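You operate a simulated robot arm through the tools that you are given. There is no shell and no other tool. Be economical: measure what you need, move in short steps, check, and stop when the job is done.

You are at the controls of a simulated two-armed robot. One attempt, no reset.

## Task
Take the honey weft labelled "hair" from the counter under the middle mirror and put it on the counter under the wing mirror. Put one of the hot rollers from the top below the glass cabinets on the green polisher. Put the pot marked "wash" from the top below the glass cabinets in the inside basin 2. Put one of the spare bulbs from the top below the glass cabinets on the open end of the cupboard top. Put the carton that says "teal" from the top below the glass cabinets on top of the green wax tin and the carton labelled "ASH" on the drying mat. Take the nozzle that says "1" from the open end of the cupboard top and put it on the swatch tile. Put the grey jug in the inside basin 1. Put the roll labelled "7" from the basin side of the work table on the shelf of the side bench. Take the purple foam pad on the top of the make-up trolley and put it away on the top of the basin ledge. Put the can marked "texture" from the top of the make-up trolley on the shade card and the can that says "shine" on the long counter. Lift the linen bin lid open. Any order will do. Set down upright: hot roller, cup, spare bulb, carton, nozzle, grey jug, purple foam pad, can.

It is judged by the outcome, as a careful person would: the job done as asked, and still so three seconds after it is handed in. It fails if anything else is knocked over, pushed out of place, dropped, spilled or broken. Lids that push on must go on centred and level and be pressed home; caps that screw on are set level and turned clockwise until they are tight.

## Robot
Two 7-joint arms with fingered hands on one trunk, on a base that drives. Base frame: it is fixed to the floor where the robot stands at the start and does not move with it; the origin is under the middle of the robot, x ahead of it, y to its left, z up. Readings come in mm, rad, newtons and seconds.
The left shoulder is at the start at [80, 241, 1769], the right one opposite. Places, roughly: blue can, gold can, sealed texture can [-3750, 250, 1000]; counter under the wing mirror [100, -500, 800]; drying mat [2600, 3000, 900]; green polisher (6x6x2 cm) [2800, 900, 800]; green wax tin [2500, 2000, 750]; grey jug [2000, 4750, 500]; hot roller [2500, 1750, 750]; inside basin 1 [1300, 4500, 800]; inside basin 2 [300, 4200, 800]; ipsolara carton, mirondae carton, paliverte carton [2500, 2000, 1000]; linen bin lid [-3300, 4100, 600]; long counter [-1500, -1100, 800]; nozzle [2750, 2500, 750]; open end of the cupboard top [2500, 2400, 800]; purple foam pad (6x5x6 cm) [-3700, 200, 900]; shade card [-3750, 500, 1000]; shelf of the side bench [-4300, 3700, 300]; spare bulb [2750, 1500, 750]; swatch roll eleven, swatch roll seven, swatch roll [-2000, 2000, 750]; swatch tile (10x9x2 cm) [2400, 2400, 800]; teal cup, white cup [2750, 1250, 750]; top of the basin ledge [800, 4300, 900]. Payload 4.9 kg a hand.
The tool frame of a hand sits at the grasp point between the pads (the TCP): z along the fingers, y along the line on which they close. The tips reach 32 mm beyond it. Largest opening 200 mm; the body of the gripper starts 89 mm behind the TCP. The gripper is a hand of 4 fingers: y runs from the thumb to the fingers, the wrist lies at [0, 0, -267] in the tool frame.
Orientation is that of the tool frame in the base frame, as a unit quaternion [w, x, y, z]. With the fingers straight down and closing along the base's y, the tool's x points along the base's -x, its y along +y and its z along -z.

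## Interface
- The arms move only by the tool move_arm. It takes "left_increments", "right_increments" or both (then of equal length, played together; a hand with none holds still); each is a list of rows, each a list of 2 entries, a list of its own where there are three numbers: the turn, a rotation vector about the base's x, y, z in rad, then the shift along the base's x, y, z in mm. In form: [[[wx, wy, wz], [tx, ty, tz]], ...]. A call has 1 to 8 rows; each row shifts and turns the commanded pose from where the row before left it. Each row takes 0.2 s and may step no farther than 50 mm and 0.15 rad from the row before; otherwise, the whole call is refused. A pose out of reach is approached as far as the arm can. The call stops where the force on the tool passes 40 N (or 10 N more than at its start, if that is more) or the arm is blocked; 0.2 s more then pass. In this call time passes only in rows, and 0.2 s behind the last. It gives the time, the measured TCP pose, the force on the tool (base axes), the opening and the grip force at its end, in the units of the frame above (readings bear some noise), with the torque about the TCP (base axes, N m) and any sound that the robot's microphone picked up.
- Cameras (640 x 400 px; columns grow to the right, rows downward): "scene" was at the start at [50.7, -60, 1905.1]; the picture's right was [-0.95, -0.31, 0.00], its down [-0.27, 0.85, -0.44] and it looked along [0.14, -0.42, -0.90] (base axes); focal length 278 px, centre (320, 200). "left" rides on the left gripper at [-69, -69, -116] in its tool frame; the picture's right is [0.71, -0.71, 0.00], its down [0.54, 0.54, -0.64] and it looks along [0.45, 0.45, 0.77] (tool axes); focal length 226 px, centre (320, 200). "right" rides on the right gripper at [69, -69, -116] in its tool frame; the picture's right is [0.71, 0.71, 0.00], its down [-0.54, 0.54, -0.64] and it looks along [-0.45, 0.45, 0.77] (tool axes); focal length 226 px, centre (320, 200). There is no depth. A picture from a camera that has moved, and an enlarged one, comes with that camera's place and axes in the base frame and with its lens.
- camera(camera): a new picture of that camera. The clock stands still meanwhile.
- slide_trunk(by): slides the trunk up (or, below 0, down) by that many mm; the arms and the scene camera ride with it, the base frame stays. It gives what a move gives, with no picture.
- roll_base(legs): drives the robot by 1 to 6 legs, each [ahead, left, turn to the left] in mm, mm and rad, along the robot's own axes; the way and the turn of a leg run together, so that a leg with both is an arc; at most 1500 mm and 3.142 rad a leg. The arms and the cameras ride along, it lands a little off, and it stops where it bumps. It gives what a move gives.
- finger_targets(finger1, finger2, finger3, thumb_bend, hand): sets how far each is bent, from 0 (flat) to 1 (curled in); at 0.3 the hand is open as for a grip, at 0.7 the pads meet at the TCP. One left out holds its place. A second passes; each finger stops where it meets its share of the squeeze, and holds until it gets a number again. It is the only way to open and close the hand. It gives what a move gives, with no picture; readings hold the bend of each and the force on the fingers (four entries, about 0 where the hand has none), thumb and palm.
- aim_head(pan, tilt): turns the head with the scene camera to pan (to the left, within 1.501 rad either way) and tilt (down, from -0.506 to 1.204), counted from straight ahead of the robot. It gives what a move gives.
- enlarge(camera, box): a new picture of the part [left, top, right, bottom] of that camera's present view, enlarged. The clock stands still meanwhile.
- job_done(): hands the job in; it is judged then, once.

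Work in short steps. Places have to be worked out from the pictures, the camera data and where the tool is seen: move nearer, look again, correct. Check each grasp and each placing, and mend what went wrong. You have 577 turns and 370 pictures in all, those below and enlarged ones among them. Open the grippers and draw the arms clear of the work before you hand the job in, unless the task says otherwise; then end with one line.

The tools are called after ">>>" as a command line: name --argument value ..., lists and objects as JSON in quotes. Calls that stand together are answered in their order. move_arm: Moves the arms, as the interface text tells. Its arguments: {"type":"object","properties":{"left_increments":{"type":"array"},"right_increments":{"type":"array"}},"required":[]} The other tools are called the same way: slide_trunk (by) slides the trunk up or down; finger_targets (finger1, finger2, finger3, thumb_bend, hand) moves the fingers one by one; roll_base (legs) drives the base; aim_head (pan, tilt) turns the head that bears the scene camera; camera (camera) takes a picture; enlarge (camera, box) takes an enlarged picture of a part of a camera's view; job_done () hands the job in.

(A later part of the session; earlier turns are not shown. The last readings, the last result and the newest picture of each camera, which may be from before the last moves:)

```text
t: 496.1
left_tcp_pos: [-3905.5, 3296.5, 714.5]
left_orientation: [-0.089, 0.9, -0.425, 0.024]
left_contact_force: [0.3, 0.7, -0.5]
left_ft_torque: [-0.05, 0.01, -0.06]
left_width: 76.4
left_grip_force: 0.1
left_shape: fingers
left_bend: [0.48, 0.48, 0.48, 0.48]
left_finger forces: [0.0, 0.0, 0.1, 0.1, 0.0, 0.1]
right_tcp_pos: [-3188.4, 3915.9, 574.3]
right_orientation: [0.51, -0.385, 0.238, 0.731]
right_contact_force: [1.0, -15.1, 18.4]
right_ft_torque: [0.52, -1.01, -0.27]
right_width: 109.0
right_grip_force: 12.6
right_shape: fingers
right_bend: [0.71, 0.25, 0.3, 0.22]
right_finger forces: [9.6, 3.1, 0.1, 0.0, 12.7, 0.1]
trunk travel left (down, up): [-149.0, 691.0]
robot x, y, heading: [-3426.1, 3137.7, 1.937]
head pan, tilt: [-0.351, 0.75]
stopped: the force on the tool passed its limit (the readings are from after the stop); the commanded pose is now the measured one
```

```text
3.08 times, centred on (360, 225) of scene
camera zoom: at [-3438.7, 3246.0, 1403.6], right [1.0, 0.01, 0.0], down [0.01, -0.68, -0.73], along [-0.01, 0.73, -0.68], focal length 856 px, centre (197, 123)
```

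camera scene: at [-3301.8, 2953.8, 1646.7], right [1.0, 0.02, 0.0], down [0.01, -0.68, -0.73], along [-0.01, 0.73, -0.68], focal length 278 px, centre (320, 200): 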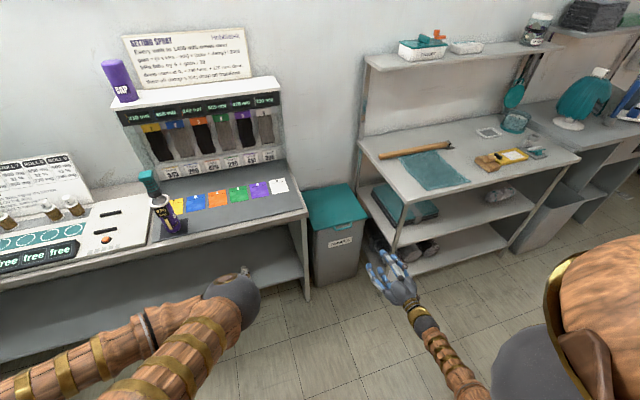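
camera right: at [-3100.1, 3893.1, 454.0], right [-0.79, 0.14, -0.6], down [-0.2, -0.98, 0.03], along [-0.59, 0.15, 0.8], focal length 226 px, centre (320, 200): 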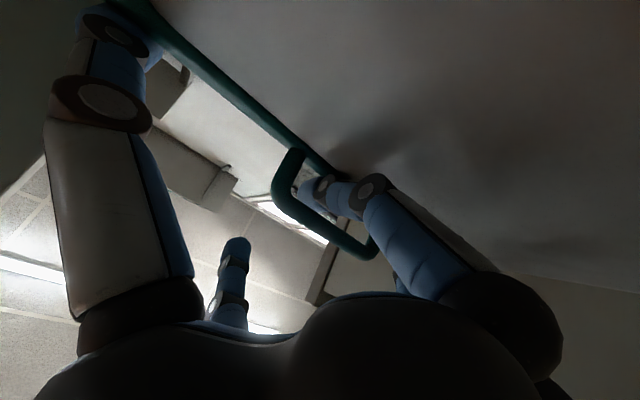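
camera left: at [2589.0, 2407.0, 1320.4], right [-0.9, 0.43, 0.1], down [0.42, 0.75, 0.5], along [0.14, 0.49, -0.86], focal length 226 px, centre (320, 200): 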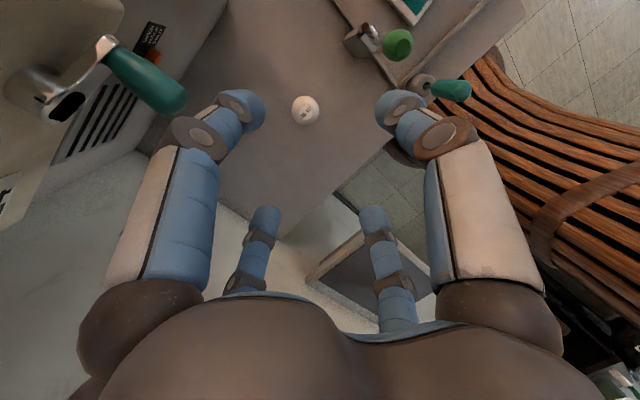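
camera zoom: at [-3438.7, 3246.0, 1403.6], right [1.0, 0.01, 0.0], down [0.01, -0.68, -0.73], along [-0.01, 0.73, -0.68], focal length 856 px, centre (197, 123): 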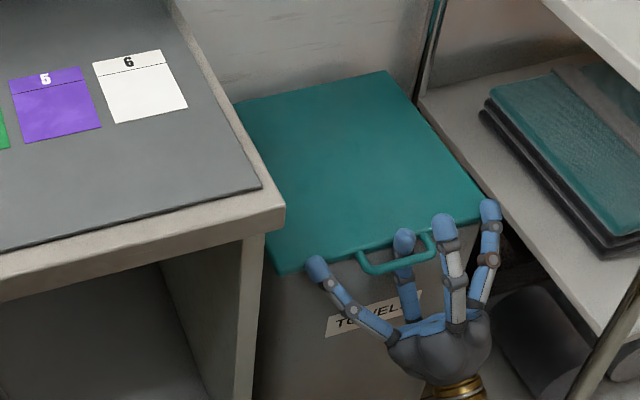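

Thumb and finger2 press on the lid's edge. I splay them flat (0) beyond the lid's sides so I can lower the hand and free finger1.

>>> slide_trunk --by 25

>>> finger_targets --hand "right" --finger2 0.0 --thumb_bend 0.0 --finger1 0.7

>>> slide_trunk --by -60

>>> camera --camera "right"

```text
t: 496.8
left_tcp_pos: [-3905.8, 3296.9, 740.6]
left_orientation: [-0.09, 0.901, -0.425, 0.023]
left_contact_force: [0.0, -0.7, -0.2]
left_ft_torque: [0.0, -0.05, 0.01]
left_width: 76.1
left_grip_force: 0.0
left_shape: fingers
left_bend: [0.48, 0.48, 0.48, 0.48]
left_finger forces: [0.0, 0.0, 0.0, 0.0, 0.1, 0.1]
right_tcp_pos: [-3189.6, 3918.1, 596.9]
right_orientation: [0.509, -0.387, 0.242, 0.73]
right_contact_force: [2.8, -13.6, 1.7]
right_ft_torque: [-0.12, 0.09, 0.12]
right_width: 111.8
right_grip_force: 6.3
right_shape: fingers
right_bend: [0.71, 0.25, 0.3, 0.2]
right_finger forces: [11.5, 1.8, 0.1, 0.1, 0.5, 0.0]
trunk travel left (down, up): [-174.0, 666.0]
robot x, y, heading: [-3423.6, 3142.1, 1.931]
head pan, tilt: [-0.351, 0.75]
```

```text
t: 497.8
left_tcp_pos: [-3905.3, 3297.0, 740.5]
left_orientation: [-0.09, 0.901, -0.424, 0.024]
left_contact_force: [0.3, 0.9, 0.4]
left_ft_torque: [0.05, 0.01, 0.0]
left_width: 76.4
left_grip_force: 0.0
left_shape: fingers
left_bend: [0.48, 0.48, 0.48, 0.48]
left_finger forces: [0.0, 0.0, 0.0, 0.1, 0.0, 0.0]
right_tcp_pos: [-3189.1, 3917.7, 596.8]
right_orientation: [0.509, -0.387, 0.241, 0.73]
right_contact_force: [2.2, -9.7, 0.1]
right_ft_torque: [-0.1, -0.03, 0.03]
right_width: 128.3
right_grip_force: 4.7
right_shape: fingers
right_bend: [0.71, 0.01, 0.3, 0.0]
right_finger forces: [9.3, 0.0, 0.0, 0.0, 0.1, 0.1]
trunk travel left (down, up): [-174.0, 666.0]
robot x, y, heading: [-3429.7, 3134.1, 1.93]
head pan, tilt: [-0.351, 0.75]
```

```text
t: 498.8
left_tcp_pos: [-3904.5, 3298.0, 679.0]
left_orientation: [-0.09, 0.901, -0.425, 0.024]
left_contact_force: [0.2, 0.0, -0.4]
left_ft_torque: [-0.01, -0.01, -0.04]
left_width: 76.4
left_grip_force: 0.0
left_shape: fingers
left_bend: [0.48, 0.48, 0.48, 0.48]
left_finger forces: [0.1, 0.0, 0.0, 0.0, 0.0, 0.0]
right_tcp_pos: [-3189.8, 3917.9, 534.7]
right_orientation: [0.508, -0.388, 0.241, 0.73]
right_contact_force: [3.2, -9.0, -2.2]
right_ft_torque: [-0.18, -0.02, -0.01]
right_width: 127.6
right_grip_force: 5.3
right_shape: fingers
right_bend: [0.72, 0.01, 0.3, 0.0]
right_finger forces: [10.5, 0.1, 0.1, 0.1, 0.0, 0.0]
trunk travel left (down, up): [-114.0, 726.0]
robot x, y, heading: [-3430.2, 3135.9, 1.935]
head pan, tilt: [-0.351, 0.75]
```

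```text
91 pictures are left
camera right: at [-3100.3, 3893.3, 415.7], right [-0.79, 0.13, -0.6], down [-0.2, -0.98, 0.04], along [-0.59, 0.15, 0.8], focal length 226 px, centre (320, 200)
```

right: 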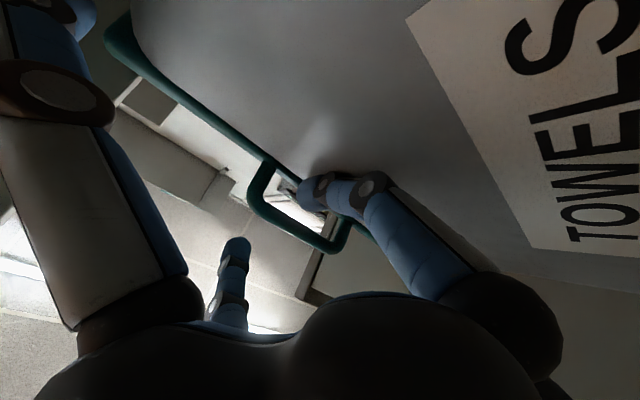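

Finger1 is out below the loop. I back off 70 mm and form a closed "beak" with all fingers for pushing the lid from beneath.

>>> roll_base --legs '[[-70, 0, 0]]'

>>> finger_targets --hand "right" --finger1 0.66 --finger2 0.66 --finger3 0.66 --thumb_bend 0.66

>>> camera --camera "right"

>>> enlarge --camera "scene" --box '[280, 160, 440, 310]'

```text
t: 499.8
left_tcp_pos: [-3881.0, 3232.2, 679.7]
left_orientation: [-0.09, 0.901, -0.424, 0.025]
left_contact_force: [-0.8, -1.0, 0.3]
left_ft_torque: [0.03, 0.02, -0.05]
left_width: 76.5
left_grip_force: 0.1
left_shape: fingers
left_bend: [0.48, 0.48, 0.48, 0.48]
left_finger forces: [0.0, 0.0, 0.0, 0.0, 0.0, 0.0]
right_tcp_pos: [-3165.6, 3852.3, 538.1]
right_orientation: [0.509, -0.387, 0.242, 0.73]
right_contact_force: [-0.6, -0.7, 0.8]
right_ft_torque: [-0.03, -0.04, 0.02]
right_width: 128.8
right_grip_force: 0.1
right_shape: fingers
right_bend: [0.7, 0.01, 0.3, 0.0]
right_finger forces: [0.1, 0.0, 0.0, 0.1, 0.0, 0.1]
trunk travel left (down, up): [-114.0, 726.0]
robot x, y, heading: [-3403.4, 3069.7, 1.939]
head pan, tilt: [-0.351, 0.75]
```

```text
t: 500.8
left_tcp_pos: [-3881.1, 3233.1, 680.3]
left_orientation: [-0.09, 0.901, -0.424, 0.024]
left_contact_force: [0.9, 0.8, -0.3]
left_ft_torque: [-0.02, -0.02, -0.01]
left_width: 76.3
left_grip_force: 0.1
left_shape: fingers
left_bend: [0.48, 0.48, 0.48, 0.48]
left_finger forces: [0.1, 0.1, 0.0, 0.0, 0.0, 0.0]
right_tcp_pos: [-3166.2, 3853.2, 535.8]
right_orientation: [0.509, -0.387, 0.241, 0.73]
right_contact_force: [-0.1, 0.0, -0.3]
right_ft_torque: [0.02, 0.06, -0.03]
right_width: 12.4
right_grip_force: 0.1
right_shape: fingers
right_bend: [0.66, 0.66, 0.66, 0.66]
right_finger forces: [0.1, 0.0, 0.0, 0.0, 0.0, 0.1]
trunk travel left (down, up): [-114.0, 726.0]
robot x, y, heading: [-3406.8, 3072.1, 1.935]
head pan, tilt: [-0.351, 0.75]
```

```text
90 pictures are left
camera right: at [-3076.1, 3829.1, 416.2], right [-0.79, 0.13, -0.6], down [-0.2, -0.98, 0.04], along [-0.59, 0.15, 0.8], focal length 226 px, centre (320, 200)
```

right: 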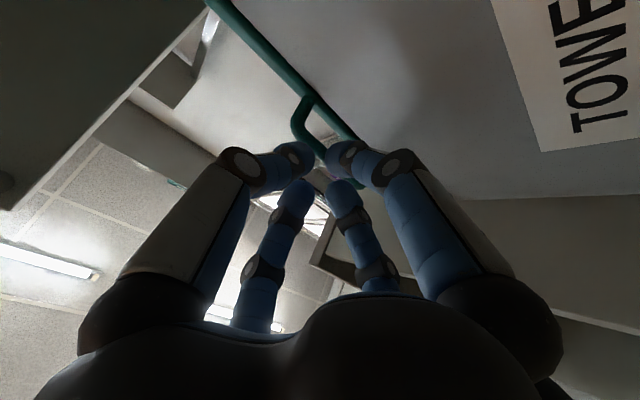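

```text
2.67 times, centred on (360, 235) of scene
camera zoom: at [-3413.5, 3183.8, 1368.8], right [1.0, 0.01, 0.0], down [0.01, -0.68, -0.73], along [-0.01, 0.73, -0.68], focal length 742 px, centre (213, 107)
```

zoom: 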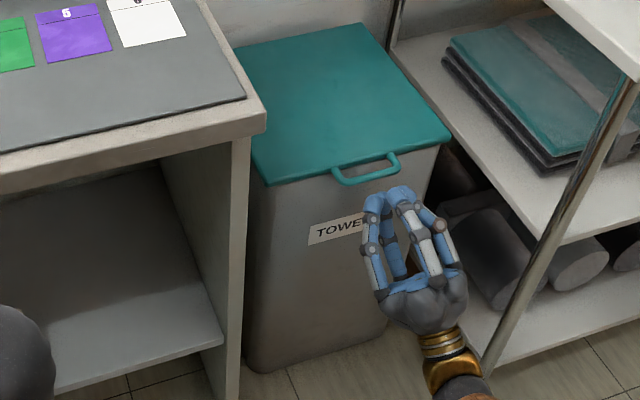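

Beak is just in front/below the loop. I tuck it under the loop, then lift with trunk and base in small alternating steps.

>>> move_arm --right_increments '[[[0, 0, 0], [-6, -2, -18]]]'

>>> roll_base --legs '[[36, 0, 0]]'

>>> slide_trunk --by 70

>>> camera --camera "right"

>>> enlarge --camera "scene" --box '[280, 160, 440, 310]'

```text
t: 501.2
left_tcp_pos: [-3881.0, 3231.8, 680.1]
left_orientation: [-0.089, 0.901, -0.424, 0.024]
left_contact_force: [-0.6, -0.3, 0.0]
left_ft_torque: [-0.01, -0.01, 0.03]
left_width: 76.3
left_grip_force: 0.1
left_shape: fingers
left_bend: [0.48, 0.48, 0.48, 0.48]
left_finger forces: [0.1, 0.0, 0.0, 0.0, 0.1, 0.1]
right_tcp_pos: [-3165.8, 3853.6, 536.0]
right_orientation: [0.508, -0.388, 0.242, 0.73]
right_contact_force: [0.1, -0.2, -0.2]
right_ft_torque: [0.01, 0.01, 0.02]
right_width: 12.2
right_grip_force: 0.1
right_shape: fingers
right_bend: [0.66, 0.66, 0.66, 0.66]
right_finger forces: [0.0, 0.1, 0.0, 0.0, 0.0, 0.0]
right hand out of reach, approached as far as the arm can: row 1
trunk travel left (down, up): [-114.0, 726.0]
robot x, y, heading: [-3406.0, 3072.8, 1.932]
head pan, tilt: [-0.351, 0.75]
```

```text
t: 502.1
left_tcp_pos: [-3894.4, 3266.6, 679.8]
left_orientation: [-0.089, 0.901, -0.424, 0.025]
left_contact_force: [-0.2, 0.9, -0.3]
left_ft_torque: [-0.02, -0.02, -0.01]
left_width: 76.5
left_grip_force: 0.0
left_shape: fingers
left_bend: [0.48, 0.48, 0.48, 0.48]
left_finger forces: [0.0, 0.0, 0.0, 0.0, 0.0, 0.0]
right_tcp_pos: [-3178.4, 3887.7, 534.9]
right_orientation: [0.508, -0.389, 0.242, 0.73]
right_contact_force: [5.1, -12.1, -1.8]
right_ft_torque: [0.66, 0.27, 0.01]
right_width: 11.9
right_grip_force: 6.6
right_shape: fingers
right_bend: [0.66, 0.66, 0.59, 0.66]
right_finger forces: [0.1, 0.0, 13.1, 0.0, 0.1, 0.0]
trunk travel left (down, up): [-114.0, 726.0]
robot x, y, heading: [-3418.2, 3107.0, 1.934]
head pan, tilt: [-0.351, 0.75]
```

```text
t: 503.2
left_tcp_pos: [-3893.5, 3265.0, 750.5]
left_orientation: [-0.09, 0.901, -0.425, 0.025]
left_contact_force: [0.4, -0.3, -0.2]
left_ft_torque: [-0.04, 0.0, 0.01]
left_width: 76.4
left_grip_force: 0.1
left_shape: fingers
left_bend: [0.48, 0.48, 0.48, 0.48]
left_finger forces: [0.0, 0.0, 0.0, 0.1, 0.1, 0.1]
right_tcp_pos: [-3178.6, 3886.9, 606.9]
right_orientation: [0.508, -0.387, 0.24, 0.731]
right_contact_force: [-0.5, 0.4, 0.2]
right_ft_torque: [0.0, 0.04, 0.03]
right_width: 12.0
right_grip_force: 0.6
right_shape: fingers
right_bend: [0.66, 0.66, 0.62, 0.66]
right_finger forces: [0.0, 0.0, 0.1, 0.0, 0.9, 0.1]
trunk travel left (down, up): [-184.0, 656.0]
robot x, y, heading: [-3418.5, 3111.0, 1.934]
head pan, tilt: [-0.351, 0.75]
```

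```text
88 pictures are left
camera right: at [-3089.5, 3863.2, 486.4], right [-0.79, 0.13, -0.6], down [-0.2, -0.98, 0.04], along [-0.59, 0.15, 0.8], focal length 226 px, centre (320, 200)
```

right: 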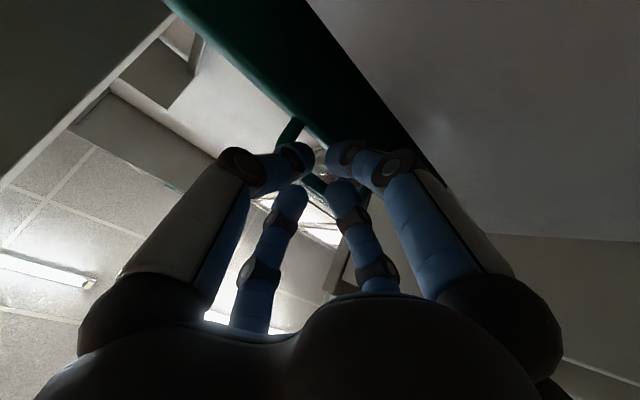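

```text
2.67 times, centred on (360, 235) of scene
camera zoom: at [-3426.6, 3217.6, 1438.8], right [1.0, 0.01, 0.0], down [0.01, -0.68, -0.73], along [-0.01, 0.73, -0.68], focal length 742 px, centre (213, 107)
```

zoom: 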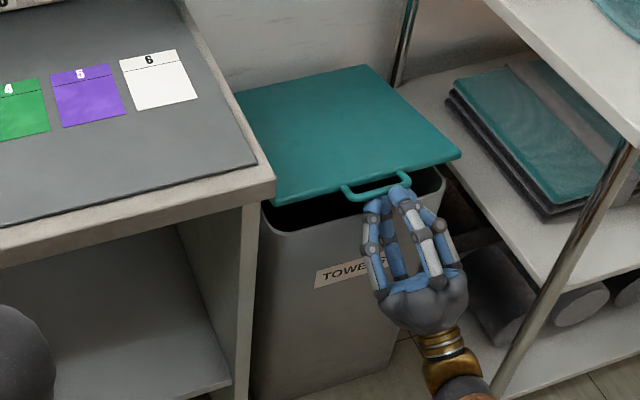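

The lid rises and stays by itself (force ≈0). I go further under: base +45, trunk +60.

>>> roll_base --legs '[[45, 0, 0]]'

>>> slide_trunk --by 60

>>> roll_base --legs '[[45, 0, 0]]'

>>> slide_trunk --by 60

>>> enlarge --camera "scene" --box '[280, 160, 440, 310]'

```text
t: 504.1
left_tcp_pos: [-3902.9, 3287.8, 750.0]
left_orientation: [-0.09, 0.901, -0.424, 0.024]
left_contact_force: [-0.6, 0.6, -0.1]
left_ft_torque: [-0.03, 0.0, 0.02]
left_width: 76.3
left_grip_force: 0.0
left_shape: fingers
left_bend: [0.48, 0.48, 0.48, 0.48]
left_finger forces: [0.0, 0.0, 0.0, 0.0, 0.1, 0.0]
right_tcp_pos: [-3181.7, 3907.7, 609.5]
right_orientation: [0.513, -0.38, 0.239, 0.731]
right_contact_force: [4.0, -12.4, 0.8]
right_ft_torque: [0.27, 0.13, -0.17]
right_width: 8.4
right_grip_force: 8.5
right_shape: fingers
right_bend: [0.66, 0.66, 0.62, 0.67]
right_finger forces: [0.1, 0.9, 0.1, 0.0, 16.7, 0.0]
trunk travel left (down, up): [-184.0, 656.0]
robot x, y, heading: [-3428.1, 3130.0, 1.935]
head pan, tilt: [-0.351, 0.75]
stopped in leg 1: the force on the tool passed its limit (the readings are from after the stop); the commanded pose is now the measured one
```

```text
t: 505.1
left_tcp_pos: [-3903.8, 3290.3, 809.3]
left_orientation: [-0.089, 0.901, -0.423, 0.025]
left_contact_force: [-0.1, -0.7, 0.6]
left_ft_torque: [0.0, 0.03, 0.02]
left_width: 76.6
left_grip_force: 0.0
left_shape: fingers
left_bend: [0.48, 0.48, 0.48, 0.48]
left_finger forces: [0.0, 0.0, 0.0, 0.0, 0.1, 0.0]
right_tcp_pos: [-3187.8, 3911.0, 665.9]
right_orientation: [0.509, -0.384, 0.239, 0.732]
right_contact_force: [-17.9, 26.3, -12.9]
right_ft_torque: [-0.85, -0.29, 0.64]
right_width: 12.0
right_grip_force: 16.2
right_shape: fingers
right_bend: [0.66, 0.66, 0.62, 0.66]
right_finger forces: [0.0, 1.2, 0.1, 0.0, 31.3, 0.1]
trunk travel left (down, up): [-244.0, 596.0]
robot x, y, heading: [-3426.3, 3132.0, 1.936]
head pan, tilt: [-0.351, 0.75]
```

```text
t: 506.0
left_tcp_pos: [-3913.2, 3318.3, 809.2]
left_orientation: [-0.091, 0.9, -0.426, 0.026]
left_contact_force: [-0.6, 0.8, 0.2]
left_ft_torque: [0.01, -0.03, 0.0]
left_width: 76.2
left_grip_force: 0.0
left_shape: fingers
left_bend: [0.48, 0.48, 0.48, 0.48]
left_finger forces: [0.0, 0.0, 0.1, 0.1, 0.0, 0.0]
right_tcp_pos: [-3185.8, 3929.5, 676.1]
right_orientation: [0.521, -0.369, 0.234, 0.733]
right_contact_force: [2.6, -13.7, 4.3]
right_ft_torque: [0.32, 0.07, -0.12]
right_width: 8.5
right_grip_force: 9.5
right_shape: fingers
right_bend: [0.66, 0.66, 0.6, 0.68]
right_finger forces: [1.1, 1.0, 3.5, 0.0, 14.6, 0.0]
trunk travel left (down, up): [-244.0, 596.0]
robot x, y, heading: [-3438.8, 3158.3, 1.93]
head pan, tilt: [-0.351, 0.75]
stopped in leg 1: the force on the tool passed its limit (the readings are from after the stop); the commanded pose is now the measured one
```

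```text
t: 507.0
left_tcp_pos: [-3913.2, 3319.5, 871.1]
left_orientation: [-0.089, 0.9, -0.426, 0.025]
left_contact_force: [0.4, -0.5, 0.2]
left_ft_torque: [0.01, -0.01, -0.01]
left_width: 76.7
left_grip_force: 0.0
left_shape: fingers
left_bend: [0.48, 0.48, 0.48, 0.48]
left_finger forces: [0.1, 0.1, 0.0, 0.0, 0.1, 0.1]
right_tcp_pos: [-3186.9, 3930.7, 734.5]
right_orientation: [0.519, -0.371, 0.234, 0.733]
right_contact_force: [0.0, -0.2, -0.9]
right_ft_torque: [0.01, 0.01, -0.03]
right_width: 12.3
right_grip_force: 0.7
right_shape: fingers
right_bend: [0.66, 0.66, 0.62, 0.66]
right_finger forces: [0.0, 0.0, 0.0, 0.0, 0.4, 0.0]
trunk travel left (down, up): [-304.0, 536.0]
robot x, y, heading: [-3433.0, 3158.2, 1.93]
head pan, tilt: [-0.351, 0.75]
```

```text
2.67 times, centred on (360, 235) of scene
camera zoom: at [-3445.4, 3269.1, 1558.8], right [1.0, 0.01, 0.0], down [0.01, -0.68, -0.73], along [-0.01, 0.73, -0.68], focal length 742 px, centre (213, 107)
```

zoom: 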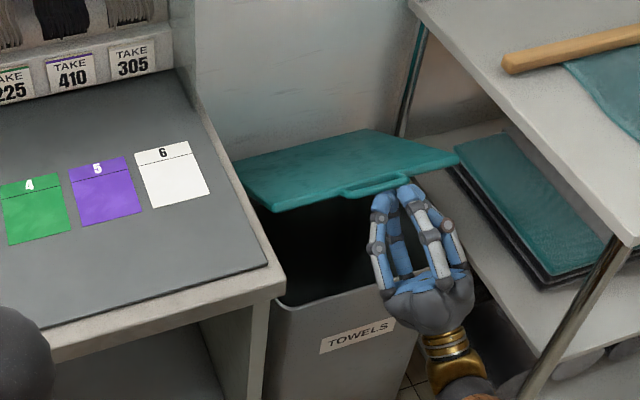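

The lid holds at ~35° by itself. Continue with finer alternating steps.

>>> slide_trunk --by 30

>>> roll_base --legs '[[32, 8, 0]]'

>>> slide_trunk --by 30

>>> roll_base --legs '[[36, 0, 0]]'

>>> slide_trunk --by 24

>>> roll_base --legs '[[40, 0, 0]]'

>>> enlarge --camera "scene" --box '[280, 150, 440, 300]'

```text
t: 507.7
left_tcp_pos: [-3912.4, 3319.1, 899.9]
left_orientation: [-0.089, 0.9, -0.425, 0.025]
left_contact_force: [0.1, 0.3, 0.3]
left_ft_torque: [0.04, -0.02, 0.02]
left_width: 76.3
left_grip_force: 0.0
left_shape: fingers
left_bend: [0.48, 0.48, 0.48, 0.48]
left_finger forces: [0.0, 0.0, 0.0, 0.0, 0.0, 0.0]
right_tcp_pos: [-3186.5, 3931.5, 765.6]
right_orientation: [0.519, -0.371, 0.235, 0.734]
right_contact_force: [0.6, 0.3, -1.0]
right_ft_torque: [-0.08, -0.01, 0.02]
right_width: 14.3
right_grip_force: 0.6
right_shape: fingers
right_bend: [0.65, 0.66, 0.62, 0.66]
right_finger forces: [1.6, 0.1, 0.0, 0.1, 0.1, 0.0]
trunk travel left (down, up): [-334.0, 506.0]
robot x, y, heading: [-3433.0, 3154.8, 1.932]
head pan, tilt: [-0.351, 0.75]
```

```text
t: 508.6
left_tcp_pos: [-3927.6, 3339.5, 899.4]
left_orientation: [-0.09, 0.899, -0.427, 0.027]
left_contact_force: [-0.4, -0.1, 0.3]
left_ft_torque: [0.01, -0.03, 0.0]
left_width: 76.3
left_grip_force: 0.0
left_shape: fingers
left_bend: [0.48, 0.48, 0.48, 0.48]
left_finger forces: [0.1, 0.1, 0.0, 0.0, 0.1, 0.0]
right_tcp_pos: [-3195.0, 3949.5, 772.7]
right_orientation: [0.525, -0.363, 0.228, 0.735]
right_contact_force: [5.4, -10.1, 6.4]
right_ft_torque: [0.44, 0.06, -0.17]
right_width: 11.3
right_grip_force: 6.9
right_shape: fingers
right_bend: [0.66, 0.66, 0.62, 0.66]
right_finger forces: [0.7, 0.5, 0.0, 0.0, 11.8, 0.0]
trunk travel left (down, up): [-334.0, 506.0]
robot x, y, heading: [-3453.3, 3179.0, 1.929]
head pan, tilt: [-0.351, 0.75]
stopped in leg 1: the force on the tool passed its limit (the readings are from after the stop); the commanded pose is now the measured one
```

```text
t: 509.4
left_tcp_pos: [-3925.8, 3339.8, 930.7]
left_orientation: [-0.09, 0.9, -0.426, 0.025]
left_contact_force: [0.7, -0.4, 0.0]
left_ft_torque: [0.0, 0.03, 0.01]
left_width: 76.1
left_grip_force: 0.1
left_shape: fingers
left_bend: [0.48, 0.48, 0.48, 0.48]
left_finger forces: [0.0, 0.0, 0.0, 0.1, 0.0, 0.1]
right_tcp_pos: [-3197.1, 3950.0, 800.8]
right_orientation: [0.524, -0.363, 0.23, 0.735]
right_contact_force: [-1.0, -0.4, 0.1]
right_ft_torque: [0.0, 0.0, 0.01]
right_width: 12.9
right_grip_force: 0.0
right_shape: fingers
right_bend: [0.66, 0.66, 0.62, 0.66]
right_finger forces: [0.0, 0.0, 0.0, 0.0, 0.0, 0.1]
trunk travel left (down, up): [-364.0, 476.0]
robot x, y, heading: [-3449.4, 3177.2, 1.933]
head pan, tilt: [-0.351, 0.75]
```

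```text
t: 510.2
left_tcp_pos: [-3938.8, 3371.8, 930.8]
left_orientation: [-0.09, 0.9, -0.426, 0.023]
left_contact_force: [0.4, 0.1, -1.2]
left_ft_torque: [0.0, 0.01, 0.02]
left_width: 76.4
left_grip_force: 0.1
left_shape: fingers
left_bend: [0.48, 0.48, 0.48, 0.48]
left_finger forces: [0.1, 0.1, 0.0, 0.0, 0.0, 0.1]
right_tcp_pos: [-3209.0, 3981.6, 802.4]
right_orientation: [0.524, -0.363, 0.229, 0.736]
right_contact_force: [1.1, -0.5, 0.4]
right_ft_torque: [0.0, -0.01, 0.0]
right_width: 11.8
right_grip_force: 0.1
right_shape: fingers
right_bend: [0.66, 0.66, 0.62, 0.66]
right_finger forces: [0.1, 0.0, 0.0, 0.1, 0.0, 0.1]
trunk travel left (down, up): [-364.0, 476.0]
robot x, y, heading: [-3460.6, 3212.7, 1.93]
head pan, tilt: [-0.351, 0.75]
```

```text
t: 510.9
left_tcp_pos: [-3939.0, 3372.8, 953.8]
left_orientation: [-0.089, 0.9, -0.427, 0.027]
left_contact_force: [0.6, 0.7, -0.3]
left_ft_torque: [0.01, -0.04, 0.0]
left_width: 76.5
left_grip_force: 0.0
left_shape: fingers
left_bend: [0.48, 0.48, 0.48, 0.48]
left_finger forces: [0.0, 0.0, 0.1, 0.0, 0.0, 0.1]
right_tcp_pos: [-3208.2, 3982.7, 824.2]
right_orientation: [0.524, -0.364, 0.23, 0.735]
right_contact_force: [0.2, 0.1, 0.3]
right_ft_torque: [0.0, 0.01, 0.04]
right_width: 12.6
right_grip_force: 0.1
right_shape: fingers
right_bend: [0.66, 0.66, 0.62, 0.66]
right_finger forces: [0.1, 0.0, 0.0, 0.1, 0.0, 0.0]
trunk travel left (down, up): [-388.0, 452.0]
robot x, y, heading: [-3466.6, 3211.2, 1.93]
head pan, tilt: [-0.351, 0.75]
```

```text
t: 511.8
left_tcp_pos: [-3950.8, 3406.4, 954.8]
left_orientation: [-0.089, 0.9, -0.426, 0.024]
left_contact_force: [0.2, -0.5, -0.6]
left_ft_torque: [0.07, -0.02, 0.02]
left_width: 76.3
left_grip_force: 0.0
left_shape: fingers
left_bend: [0.48, 0.48, 0.48, 0.48]
left_finger forces: [0.0, 0.0, 0.0, 0.0, 0.1, 0.0]
right_tcp_pos: [-3221.9, 4018.0, 827.1]
right_orientation: [0.523, -0.363, 0.229, 0.736]
right_contact_force: [0.4, -0.6, 0.3]
right_ft_torque: [-0.04, -0.01, 0.03]
right_width: 11.6
right_grip_force: 0.1
right_shape: fingers
right_bend: [0.66, 0.66, 0.62, 0.66]
right_finger forces: [0.0, 0.0, 0.0, 0.1, 0.0, 0.1]
trunk travel left (down, up): [-388.0, 452.0]
robot x, y, heading: [-3475.4, 3245.3, 1.936]
head pan, tilt: [-0.351, 0.75]
```

```text
2.67 times, centred on (360, 225) of scene
camera zoom: at [-3483.8, 3354.7, 1643.3], right [1.0, 0.01, 0.0], down [0.0, -0.68, -0.73], along [-0.01, 0.73, -0.68], focal length 742 px, centre (213, 133)
```

zoom: 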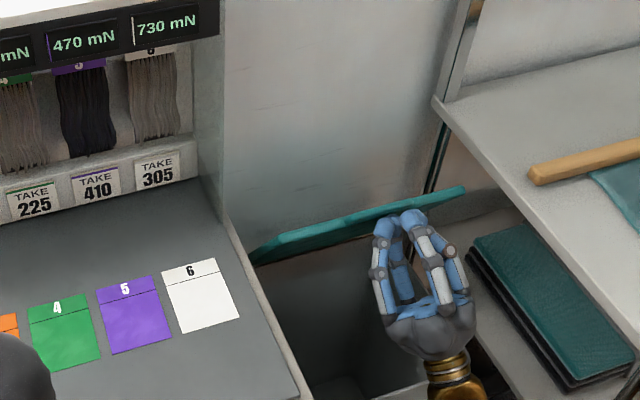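

The lid is now steep and holds itself. I push further forward to bring it near vertical.

>>> roll_base --legs '[[60, 0, 0]]'

>>> roll_base --legs '[[50, 0, 0]]'

>>> camera --camera "scene"

>>> camera --camera "right"

```text
t: 512.8
left_tcp_pos: [-3972.6, 3462.0, 955.2]
left_orientation: [-0.09, 0.9, -0.425, 0.024]
left_contact_force: [-0.4, 0.0, 0.8]
left_ft_torque: [0.02, 0.0, -0.01]
left_width: 76.5
left_grip_force: 0.0
left_shape: fingers
left_bend: [0.48, 0.48, 0.48, 0.48]
left_finger forces: [0.0, 0.1, 0.0, 0.0, 0.0, 0.0]
right_tcp_pos: [-3244.8, 4074.4, 824.4]
right_orientation: [0.524, -0.363, 0.229, 0.736]
right_contact_force: [-0.1, -0.9, 0.0]
right_ft_torque: [-0.02, -0.03, 0.02]
right_width: 11.5
right_grip_force: 0.1
right_shape: fingers
right_bend: [0.66, 0.66, 0.62, 0.66]
right_finger forces: [0.0, 0.1, 0.1, 0.1, 0.0, 0.0]
trunk travel left (down, up): [-388.0, 452.0]
robot x, y, heading: [-3496.6, 3305.7, 1.931]
head pan, tilt: [-0.351, 0.75]
```

```text
t: 513.7
left_tcp_pos: [-3989.5, 3507.5, 955.2]
left_orientation: [-0.09, 0.9, -0.425, 0.026]
left_contact_force: [0.0, -0.7, 0.5]
left_ft_torque: [0.02, 0.02, -0.04]
left_width: 76.4
left_grip_force: 0.1
left_shape: fingers
left_bend: [0.48, 0.48, 0.48, 0.48]
left_finger forces: [0.0, 0.0, 0.0, 0.0, 0.1, 0.1]
right_tcp_pos: [-3260.3, 4119.2, 826.9]
right_orientation: [0.524, -0.363, 0.229, 0.736]
right_contact_force: [0.1, -0.4, 0.0]
right_ft_torque: [-0.03, 0.0, 0.01]
right_width: 11.7
right_grip_force: 0.0
right_shape: fingers
right_bend: [0.66, 0.66, 0.62, 0.66]
right_finger forces: [0.0, 0.1, 0.0, 0.1, 0.1, 0.0]
trunk travel left (down, up): [-388.0, 452.0]
robot x, y, heading: [-3512.7, 3347.9, 1.931]
head pan, tilt: [-0.351, 0.75]
```

```text
84 pictures are left
camera scene: at [-3521.9, 3455.9, 1643.2], right [1.0, 0.01, 0.0], down [0.01, -0.68, -0.73], along [-0.01, 0.73, -0.68], focal length 278 px, centre (320, 200)
```

scene: 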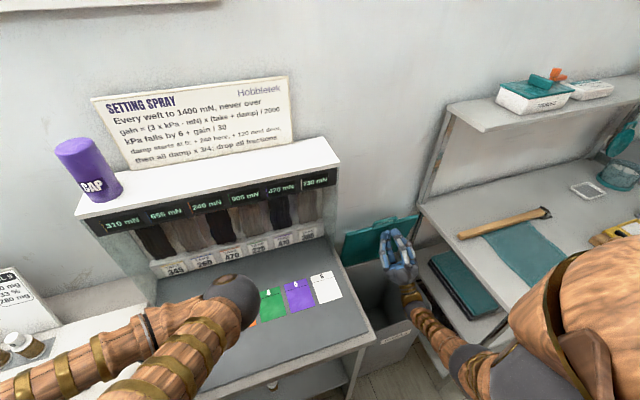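

```text
83 pictures are left
camera right: at [-3173.6, 4100.1, 703.4], right [-0.8, 0.18, -0.58], down [-0.22, -0.98, -0.01], along [-0.57, 0.12, 0.82], focal length 226 px, centre (320, 200)
```

right: 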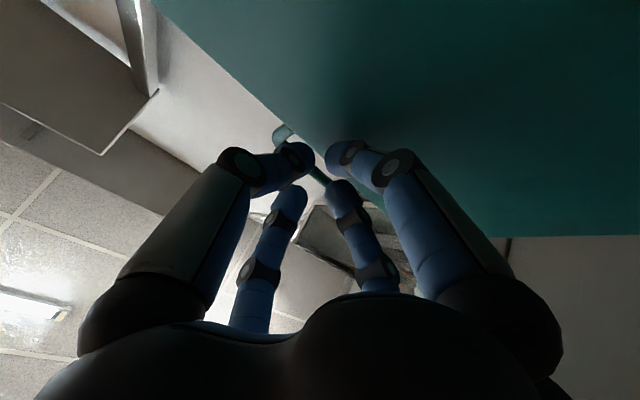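

The lid's inner face is upright before me. One more gentle push of 35 mm to check if it's against its stop.

>>> roll_base --legs '[[40, 0, 0]]'

>>> roll_base --legs '[[-260, 0, 0]]'

>>> aim_head --pan -0.35 --tilt 0.7

>>> enlarge --camera "scene" --box '[280, 130, 460, 300]'

```text
t: 514.6
left_tcp_pos: [-4003.7, 3543.6, 956.1]
left_orientation: [-0.088, 0.901, -0.425, 0.025]
left_contact_force: [0.4, 0.2, 0.7]
left_ft_torque: [0.04, 0.01, 0.04]
left_width: 76.5
left_grip_force: 0.1
left_shape: fingers
left_bend: [0.48, 0.48, 0.48, 0.48]
left_finger forces: [0.0, 0.0, 0.0, 0.1, 0.1, 0.0]
right_tcp_pos: [-3275.3, 4156.8, 825.9]
right_orientation: [0.523, -0.363, 0.228, 0.737]
right_contact_force: [1.4, -3.7, -0.6]
right_ft_torque: [0.02, -0.01, -0.04]
right_width: 8.9
right_grip_force: 0.8
right_shape: fingers
right_bend: [0.68, 0.66, 0.62, 0.66]
right_finger forces: [2.9, 0.0, 0.0, 0.0, 0.0, 0.0]
trunk travel left (down, up): [-388.0, 452.0]
robot x, y, heading: [-3526.6, 3384.4, 1.934]
head pan, tilt: [-0.351, 0.75]
```

```text
t: 516.5
left_tcp_pos: [-3911.8, 3302.0, 953.9]
left_orientation: [-0.088, 0.9, -0.426, 0.026]
left_contact_force: [0.1, -0.4, 0.1]
left_ft_torque: [0.0, 0.0, 0.02]
left_width: 76.4
left_grip_force: 0.0
left_shape: fingers
left_bend: [0.48, 0.48, 0.48, 0.48]
left_finger forces: [0.0, 0.0, 0.0, 0.1, 0.0, 0.0]
right_tcp_pos: [-3180.8, 3912.0, 824.5]
right_orientation: [0.524, -0.363, 0.229, 0.736]
right_contact_force: [0.3, 0.0, -1.0]
right_ft_torque: [0.01, 0.02, -0.01]
right_width: 11.7
right_grip_force: 0.0
right_shape: fingers
right_bend: [0.66, 0.66, 0.62, 0.66]
right_finger forces: [0.1, 0.0, 0.0, 0.1, 0.0, 0.0]
trunk travel left (down, up): [-388.0, 452.0]
robot x, y, heading: [-3436.6, 3138.4, 1.924]
head pan, tilt: [-0.351, 0.75]
```

```text
t: 517.1
left_tcp_pos: [-3911.6, 3299.6, 954.0]
left_orientation: [-0.088, 0.9, -0.427, 0.026]
left_contact_force: [0.2, -0.7, 0.6]
left_ft_torque: [0.0, 0.01, 0.03]
left_width: 76.6
left_grip_force: 0.1
left_shape: fingers
left_bend: [0.48, 0.48, 0.48, 0.48]
left_finger forces: [0.0, 0.0, 0.1, 0.0, 0.0, 0.0]
right_tcp_pos: [-3180.9, 3911.8, 825.3]
right_orientation: [0.524, -0.363, 0.229, 0.736]
right_contact_force: [0.5, 0.7, 0.7]
right_ft_torque: [-0.02, 0.01, -0.01]
right_width: 11.6
right_grip_force: 0.1
right_shape: fingers
right_bend: [0.66, 0.66, 0.62, 0.66]
right_finger forces: [0.1, 0.1, 0.0, 0.1, 0.0, 0.1]
trunk travel left (down, up): [-388.0, 452.0]
robot x, y, heading: [-3436.1, 3143.5, 1.926]
head pan, tilt: [-0.351, 0.7]
```

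```text
2.35 times, centred on (370, 215) of scene
camera zoom: at [-3444.4, 3252.3, 1647.1], right [1.0, 0.01, 0.0], down [0.0, -0.64, -0.77], along [-0.01, 0.77, -0.64], focal length 655 px, centre (202, 165)
```

zoom: 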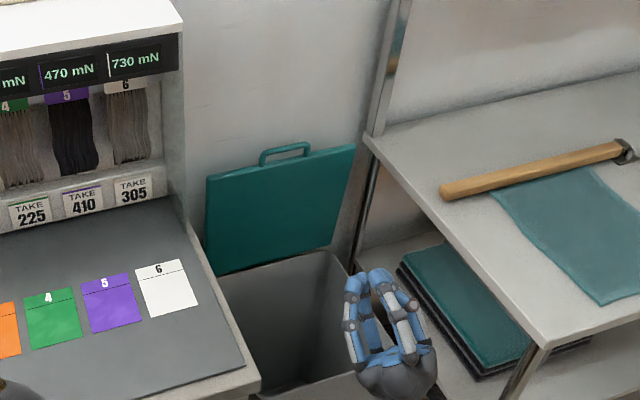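

The linen bin lid stands fully open. Now I back off and bring the right hand back to vertical for the trolley items.

>>> roll_base --legs '[[-300, 0, 0]]'

>>> move_arm --right_increments '[[[-0.1357, -0.051, 0], [4, -10, 20]], [[-0.1357, -0.051, 0], [4, -10, 20]], [[-0.1357, -0.051, 0], [4, -10, 20]], [[-0.1357, -0.051, 0], [4, -10, 20]], [[-0.1357, -0.051, 0], [4, -10, 0]], [[-0.1357, -0.051, 0], [4, -10, 0]], [[-0.1357, -0.051, 0], [4, -10, 0]], [[-0.1357, -0.051, 0], [4, -10, 0]]]'

>>> move_arm --right_increments '[[[-0.1357, -0.051, 0], [4, -5, 0]], [[-0.1357, -0.051, 0], [4, -5, 0]], [[-0.1357, -0.051, 0], [0, 0, 0]], [[-0.1357, -0.051, 0], [0, 0, 0]], [[-0.1357, -0.051, 0], [0, 0, 0]], [[-0.1357, -0.051, 0], [0, 0, 0]], [[-0.1357, -0.051, 0], [0, 0, 0]]]'

```text
t: 519.1
left_tcp_pos: [-3806.3, 3017.2, 953.6]
left_orientation: [-0.088, 0.9, -0.426, 0.025]
left_contact_force: [0.0, -0.6, -0.3]
left_ft_torque: [0.04, -0.01, 0.01]
left_width: 76.4
left_grip_force: 0.0
left_shape: fingers
left_bend: [0.48, 0.48, 0.48, 0.48]
left_finger forces: [0.0, 0.0, 0.1, 0.0, 0.0, 0.1]
right_tcp_pos: [-3077.3, 3630.1, 824.4]
right_orientation: [0.522, -0.364, 0.229, 0.737]
right_contact_force: [0.2, 0.4, 0.6]
right_ft_torque: [0.0, 0.03, 0.0]
right_width: 11.8
right_grip_force: 0.0
right_shape: fingers
right_bend: [0.66, 0.66, 0.62, 0.66]
right_finger forces: [0.0, 0.0, 0.1, 0.0, 0.1, 0.1]
trunk travel left (down, up): [-388.0, 452.0]
robot x, y, heading: [-3331.3, 2854.6, 1.931]
head pan, tilt: [-0.351, 0.7]
```

```text
t: 521.0
left_tcp_pos: [-3806.5, 3016.6, 954.2]
left_orientation: [-0.089, 0.9, -0.425, 0.026]
left_contact_force: [-0.2, 0.8, 0.2]
left_ft_torque: [0.01, 0.01, -0.01]
left_width: 76.2
left_grip_force: 0.1
left_shape: fingers
left_bend: [0.48, 0.48, 0.48, 0.48]
left_finger forces: [0.0, 0.0, 0.0, 0.1, 0.0, 0.0]
right_tcp_pos: [-3042.8, 3550.4, 903.7]
right_orientation: [-0.295, 0.715, -0.469, -0.427]
right_contact_force: [-0.4, 0.0, -0.3]
right_ft_torque: [0.01, -0.04, -0.02]
right_width: 12.4
right_grip_force: 0.1
right_shape: fingers
right_bend: [0.66, 0.66, 0.62, 0.66]
right_finger forces: [0.1, 0.1, 0.1, 0.0, 0.1, 0.1]
trunk travel left (down, up): [-388.0, 452.0]
robot x, y, heading: [-3329.1, 2855.2, 1.928]
head pan, tilt: [-0.351, 0.7]
```

```text
t: 522.5
left_tcp_pos: [-3806.4, 3019.3, 953.6]
left_orientation: [-0.088, 0.9, -0.426, 0.026]
left_contact_force: [-0.1, 0.4, -0.5]
left_ft_torque: [-0.03, -0.05, 0.01]
left_width: 76.4
left_grip_force: 0.1
left_shape: fingers
left_bend: [0.48, 0.48, 0.48, 0.48]
left_finger forces: [0.1, 0.1, 0.0, 0.0, 0.0, 0.0]
right_tcp_pos: [-3036.4, 3539.1, 904.4]
right_orientation: [-0.012, 0.832, -0.554, -0.037]
right_contact_force: [-0.8, -0.6, 0.1]
right_ft_torque: [-0.01, -0.01, -0.02]
right_width: 12.2
right_grip_force: 0.0
right_shape: fingers
right_bend: [0.66, 0.66, 0.62, 0.66]
right_finger forces: [0.0, 0.1, 0.0, 0.0, 0.0, 0.0]
trunk travel left (down, up): [-388.0, 452.0]
robot x, y, heading: [-3329.6, 2857.1, 1.928]
head pan, tilt: [-0.351, 0.7]
```

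Hand vertical again. I open the fingers, raise the trunk, and drive down the corridor between table and far benches toward the trolley.

>>> finger_targets --hand "right" --finger1 0.4 --finger2 0.4 --finger3 0.4 --thumb_bend 0.4

>>> slide_trunk --by 300

>>> roll_base --legs '[[0, 340, 0], [0, 0, 1.57], [0, 1000, 0]]'

>>> aim_head --pan 0.5 --tilt 0.55

>>> camera --camera "scene"

```text
t: 523.5
left_tcp_pos: [-3806.9, 3017.1, 955.5]
left_orientation: [-0.089, 0.9, -0.425, 0.025]
left_contact_force: [0.1, 0.5, 0.4]
left_ft_torque: [0.0, 0.04, -0.02]
left_width: 76.3
left_grip_force: 0.0
left_shape: fingers
left_bend: [0.48, 0.48, 0.48, 0.48]
left_finger forces: [0.1, 0.0, 0.1, 0.0, 0.0, 0.1]
right_tcp_pos: [-3037.2, 3538.5, 904.5]
right_orientation: [-0.013, 0.831, -0.554, -0.039]
right_contact_force: [-0.1, 0.5, -0.1]
right_ft_torque: [0.01, -0.02, 0.02]
right_width: 105.1
right_grip_force: 0.1
right_shape: fingers
right_bend: [0.4, 0.4, 0.4, 0.4]
right_finger forces: [0.0, 0.0, 0.0, 0.0, 0.0, 0.0]
trunk travel left (down, up): [-388.0, 452.0]
robot x, y, heading: [-3328.2, 2858.4, 1.932]
head pan, tilt: [-0.351, 0.7]
```

```text
t: 526.5
left_tcp_pos: [-3804.6, 3017.5, 1255.6]
left_orientation: [-0.088, 0.901, -0.425, 0.026]
left_contact_force: [0.4, 0.4, 0.9]
left_ft_torque: [-0.03, -0.01, -0.01]
left_width: 76.5
left_grip_force: 0.0
left_shape: fingers
left_bend: [0.48, 0.48, 0.48, 0.48]
left_finger forces: [0.1, 0.0, 0.0, 0.0, 0.0, 0.0]
right_tcp_pos: [-3037.3, 3539.4, 1204.7]
right_orientation: [-0.012, 0.831, -0.554, -0.039]
right_contact_force: [1.1, 0.3, 0.2]
right_ft_torque: [-0.02, 0.02, 0.0]
right_width: 105.0
right_grip_force: 0.1
right_shape: fingers
right_bend: [0.4, 0.4, 0.4, 0.4]
right_finger forces: [0.1, 0.1, 0.0, 0.1, 0.0, 0.0]
trunk travel left (down, up): [-688.0, 152.0]
robot x, y, heading: [-3330.7, 2860.2, 1.933]
head pan, tilt: [-0.351, 0.7]
```

```text
t: 537.4
left_tcp_pos: [-3477.4, 1306.6, 1255.1]
left_orientation: [-0.08, 0.94, 0.329, -0.044]
left_contact_force: [-0.1, 0.0, -0.5]
left_ft_torque: [-0.02, 0.03, -0.02]
left_width: 76.4
left_grip_force: 0.0
left_shape: fingers
left_bend: [0.48, 0.48, 0.48, 0.48]
left_finger forces: [0.1, 0.1, 0.1, 0.0, 0.0, 0.0]
right_tcp_pos: [-3989.2, 2082.9, 1204.3]
right_orientation: [0.019, 0.981, 0.189, -0.037]
right_contact_force: [-0.7, -0.1, 0.3]
right_ft_torque: [0.01, -0.02, 0.01]
right_width: 104.6
right_grip_force: 0.1
right_shape: fingers
right_bend: [0.4, 0.4, 0.4, 0.4]
right_finger forces: [0.0, 0.0, 0.0, 0.1, 0.0, 0.1]
trunk travel left (down, up): [-688.0, 152.0]
robot x, y, heading: [-3313.4, 1782.5, -2.795]
head pan, tilt: [-0.351, 0.7]
```

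```text
t: 538.6
left_tcp_pos: [-3476.4, 1307.2, 1254.2]
left_orientation: [-0.081, 0.94, 0.329, -0.045]
left_contact_force: [0.8, -0.3, 0.2]
left_ft_torque: [-0.02, -0.01, -0.01]
left_width: 76.2
left_grip_force: 0.0
left_shape: fingers
left_bend: [0.48, 0.48, 0.48, 0.48]
left_finger forces: [0.0, 0.0, 0.1, 0.1, 0.0, 0.0]
right_tcp_pos: [-3989.2, 2083.7, 1204.0]
right_orientation: [0.018, 0.981, 0.189, -0.036]
right_contact_force: [0.4, -0.5, -0.4]
right_ft_torque: [0.01, 0.01, 0.01]
right_width: 105.0
right_grip_force: 0.1
right_shape: fingers
right_bend: [0.4, 0.4, 0.4, 0.4]
right_finger forces: [0.0, 0.0, 0.1, 0.0, 0.0, 0.1]
trunk travel left (down, up): [-688.0, 152.0]
robot x, y, heading: [-3312.2, 1780.3, -2.794]
head pan, tilt: [0.499, 0.55]
```

```text
81 pictures are left
camera scene: at [-3398.3, 1703.0, 1960.2], right [-0.75, 0.66, 0.0], down [0.35, 0.39, -0.85], along [-0.57, -0.64, -0.52], focal length 278 px, centre (320, 200)
```

scene: 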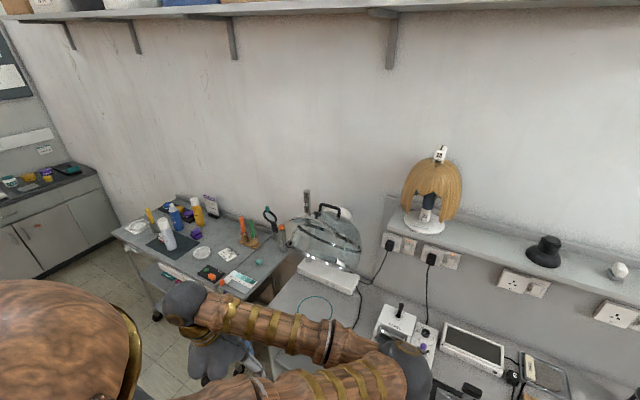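

I see the trolley; zoom on its top.

>>> enlarge --camera "scene" --box '[100, 180, 300, 305]'

```text
3.20 times, centred on (200, 242) of scene
camera zoom: at [-3398.3, 1703.0, 1960.2], right [-0.75, 0.66, 0.0], down [0.35, 0.39, -0.85], along [-0.57, -0.64, -0.52], focal length 890 px, centre (704, 64)
```

zoom: 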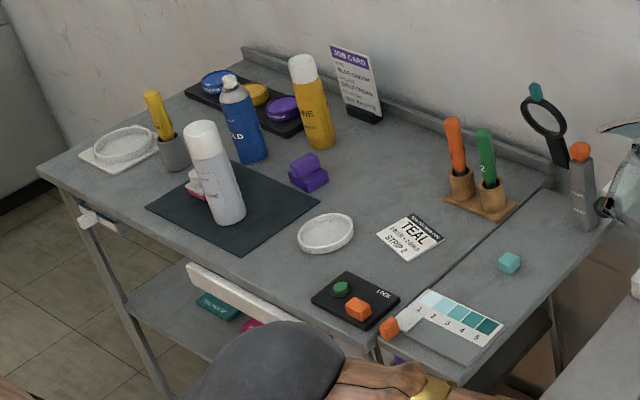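

>>> enlarge --camera "scene" --box '[210, 235, 265, 290]'

>>> enlarge --camera "scene" --box '[140, 190, 215, 255]'

```text
7.27 times, centred on (238, 262) of scene
camera zoom: at [-3398.3, 1703.0, 1960.2], right [-0.75, 0.66, 0.0], down [0.35, 0.39, -0.85], along [-0.57, -0.64, -0.52], focal length 2024 px, centre (920, -254)
```

zoom: 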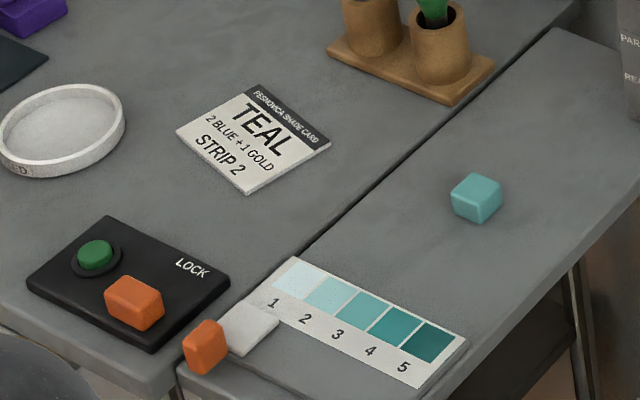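

```text
6.15 times, centred on (178, 222) of scene
camera zoom: at [-3398.3, 1703.0, 1960.2], right [-0.75, 0.66, 0.0], down [0.35, 0.39, -0.85], along [-0.57, -0.64, -0.52], focal length 1712 px, centre (1197, 62)
```

zoom: 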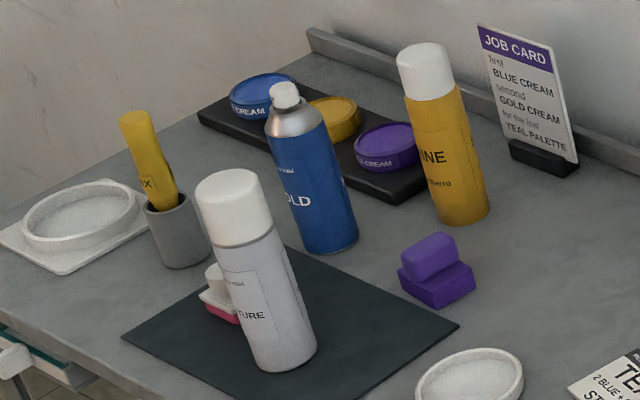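

Confirmed: shade card (TEAL) at ~[-3792,493], TEXTURE can (white) ~[-3573,235], SHINE (gold) ~[-3783,121], purple pad ~[-3722,222]. I strafe to bring the right hand over the trolley.

>>> roll_base --legs '[[0, 900, 0], [0, 880, 0.01], [120, 0, 0]]'

>>> aim_head --pan -0.5 --tilt 0.75

>>> camera --camera "scene"

>>> camera --camera "right"

```text
t: 548.4
left_tcp_pos: [-3003.1, -401.0, 1256.1]
left_orientation: [-0.081, 0.94, 0.329, -0.045]
left_contact_force: [0.2, -1.1, 0.2]
left_ft_torque: [-0.01, 0.07, 0.01]
left_width: 76.4
left_grip_force: 0.0
left_shape: fingers
left_bend: [0.48, 0.48, 0.48, 0.48]
left_finger forces: [0.1, 0.0, 0.0, 0.0, 0.1, 0.0]
right_tcp_pos: [-3513.1, 375.9, 1206.5]
right_orientation: [0.019, 0.981, 0.187, -0.038]
right_contact_force: [0.5, -0.1, -0.3]
right_ft_torque: [-0.01, 0.03, 0.0]
right_width: 104.8
right_grip_force: 0.0
right_shape: fingers
right_bend: [0.4, 0.4, 0.4, 0.4]
right_finger forces: [0.0, 0.0, 0.0, 0.0, 0.0, 0.0]
trunk travel left (down, up): [-688.0, 152.0]
robot x, y, heading: [-2840.0, 69.3, -2.803]
head pan, tilt: [0.499, 0.55]
```

```text
t: 549.6
left_tcp_pos: [-3006.6, -403.0, 1254.4]
left_orientation: [-0.081, 0.94, 0.327, -0.044]
left_contact_force: [0.8, 0.3, 0.0]
left_ft_torque: [-0.01, 0.0, -0.01]
left_width: 76.4
left_grip_force: 0.1
left_shape: fingers
left_bend: [0.48, 0.48, 0.48, 0.48]
left_finger forces: [0.0, 0.0, 0.1, 0.0, 0.0, 0.0]
right_tcp_pos: [-3515.6, 375.9, 1205.9]
right_orientation: [0.019, 0.981, 0.187, -0.037]
right_contact_force: [-0.1, 0.4, 0.6]
right_ft_torque: [0.04, 0.05, 0.04]
right_width: 105.0
right_grip_force: 0.1
right_shape: fingers
right_bend: [0.4, 0.4, 0.4, 0.4]
right_finger forces: [0.1, 0.1, 0.0, 0.1, 0.1, 0.0]
trunk travel left (down, up): [-688.0, 152.0]
robot x, y, heading: [-2840.5, 71.1, -2.793]
head pan, tilt: [-0.499, 0.75]
```

```text
77 pictures are left
camera scene: at [-2946.8, 74.3, 1943.0], right [0.16, 0.99, 0.0], down [0.67, -0.11, -0.73], along [-0.72, 0.11, -0.68], focal length 278 px, centre (320, 200)
```

scene: 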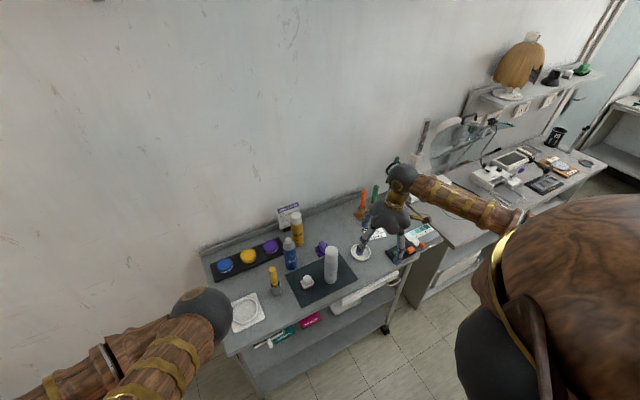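

```text
76 pictures are left
camera right: at [-3468.2, 470.3, 1314.8], right [0.92, -0.4, -0.04], down [-0.26, -0.67, 0.7], along [-0.3, -0.63, -0.72], focal length 226 px, centre (320, 200)
```

right: 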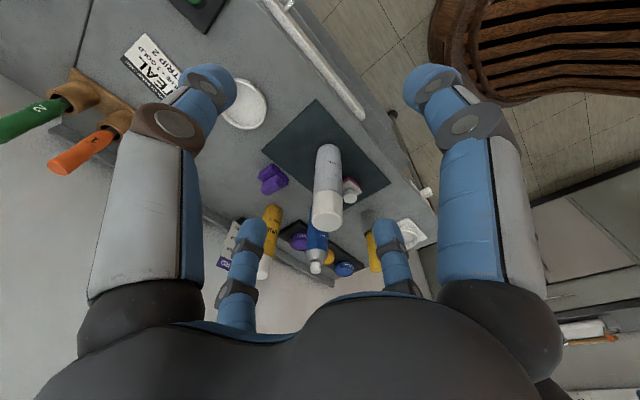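

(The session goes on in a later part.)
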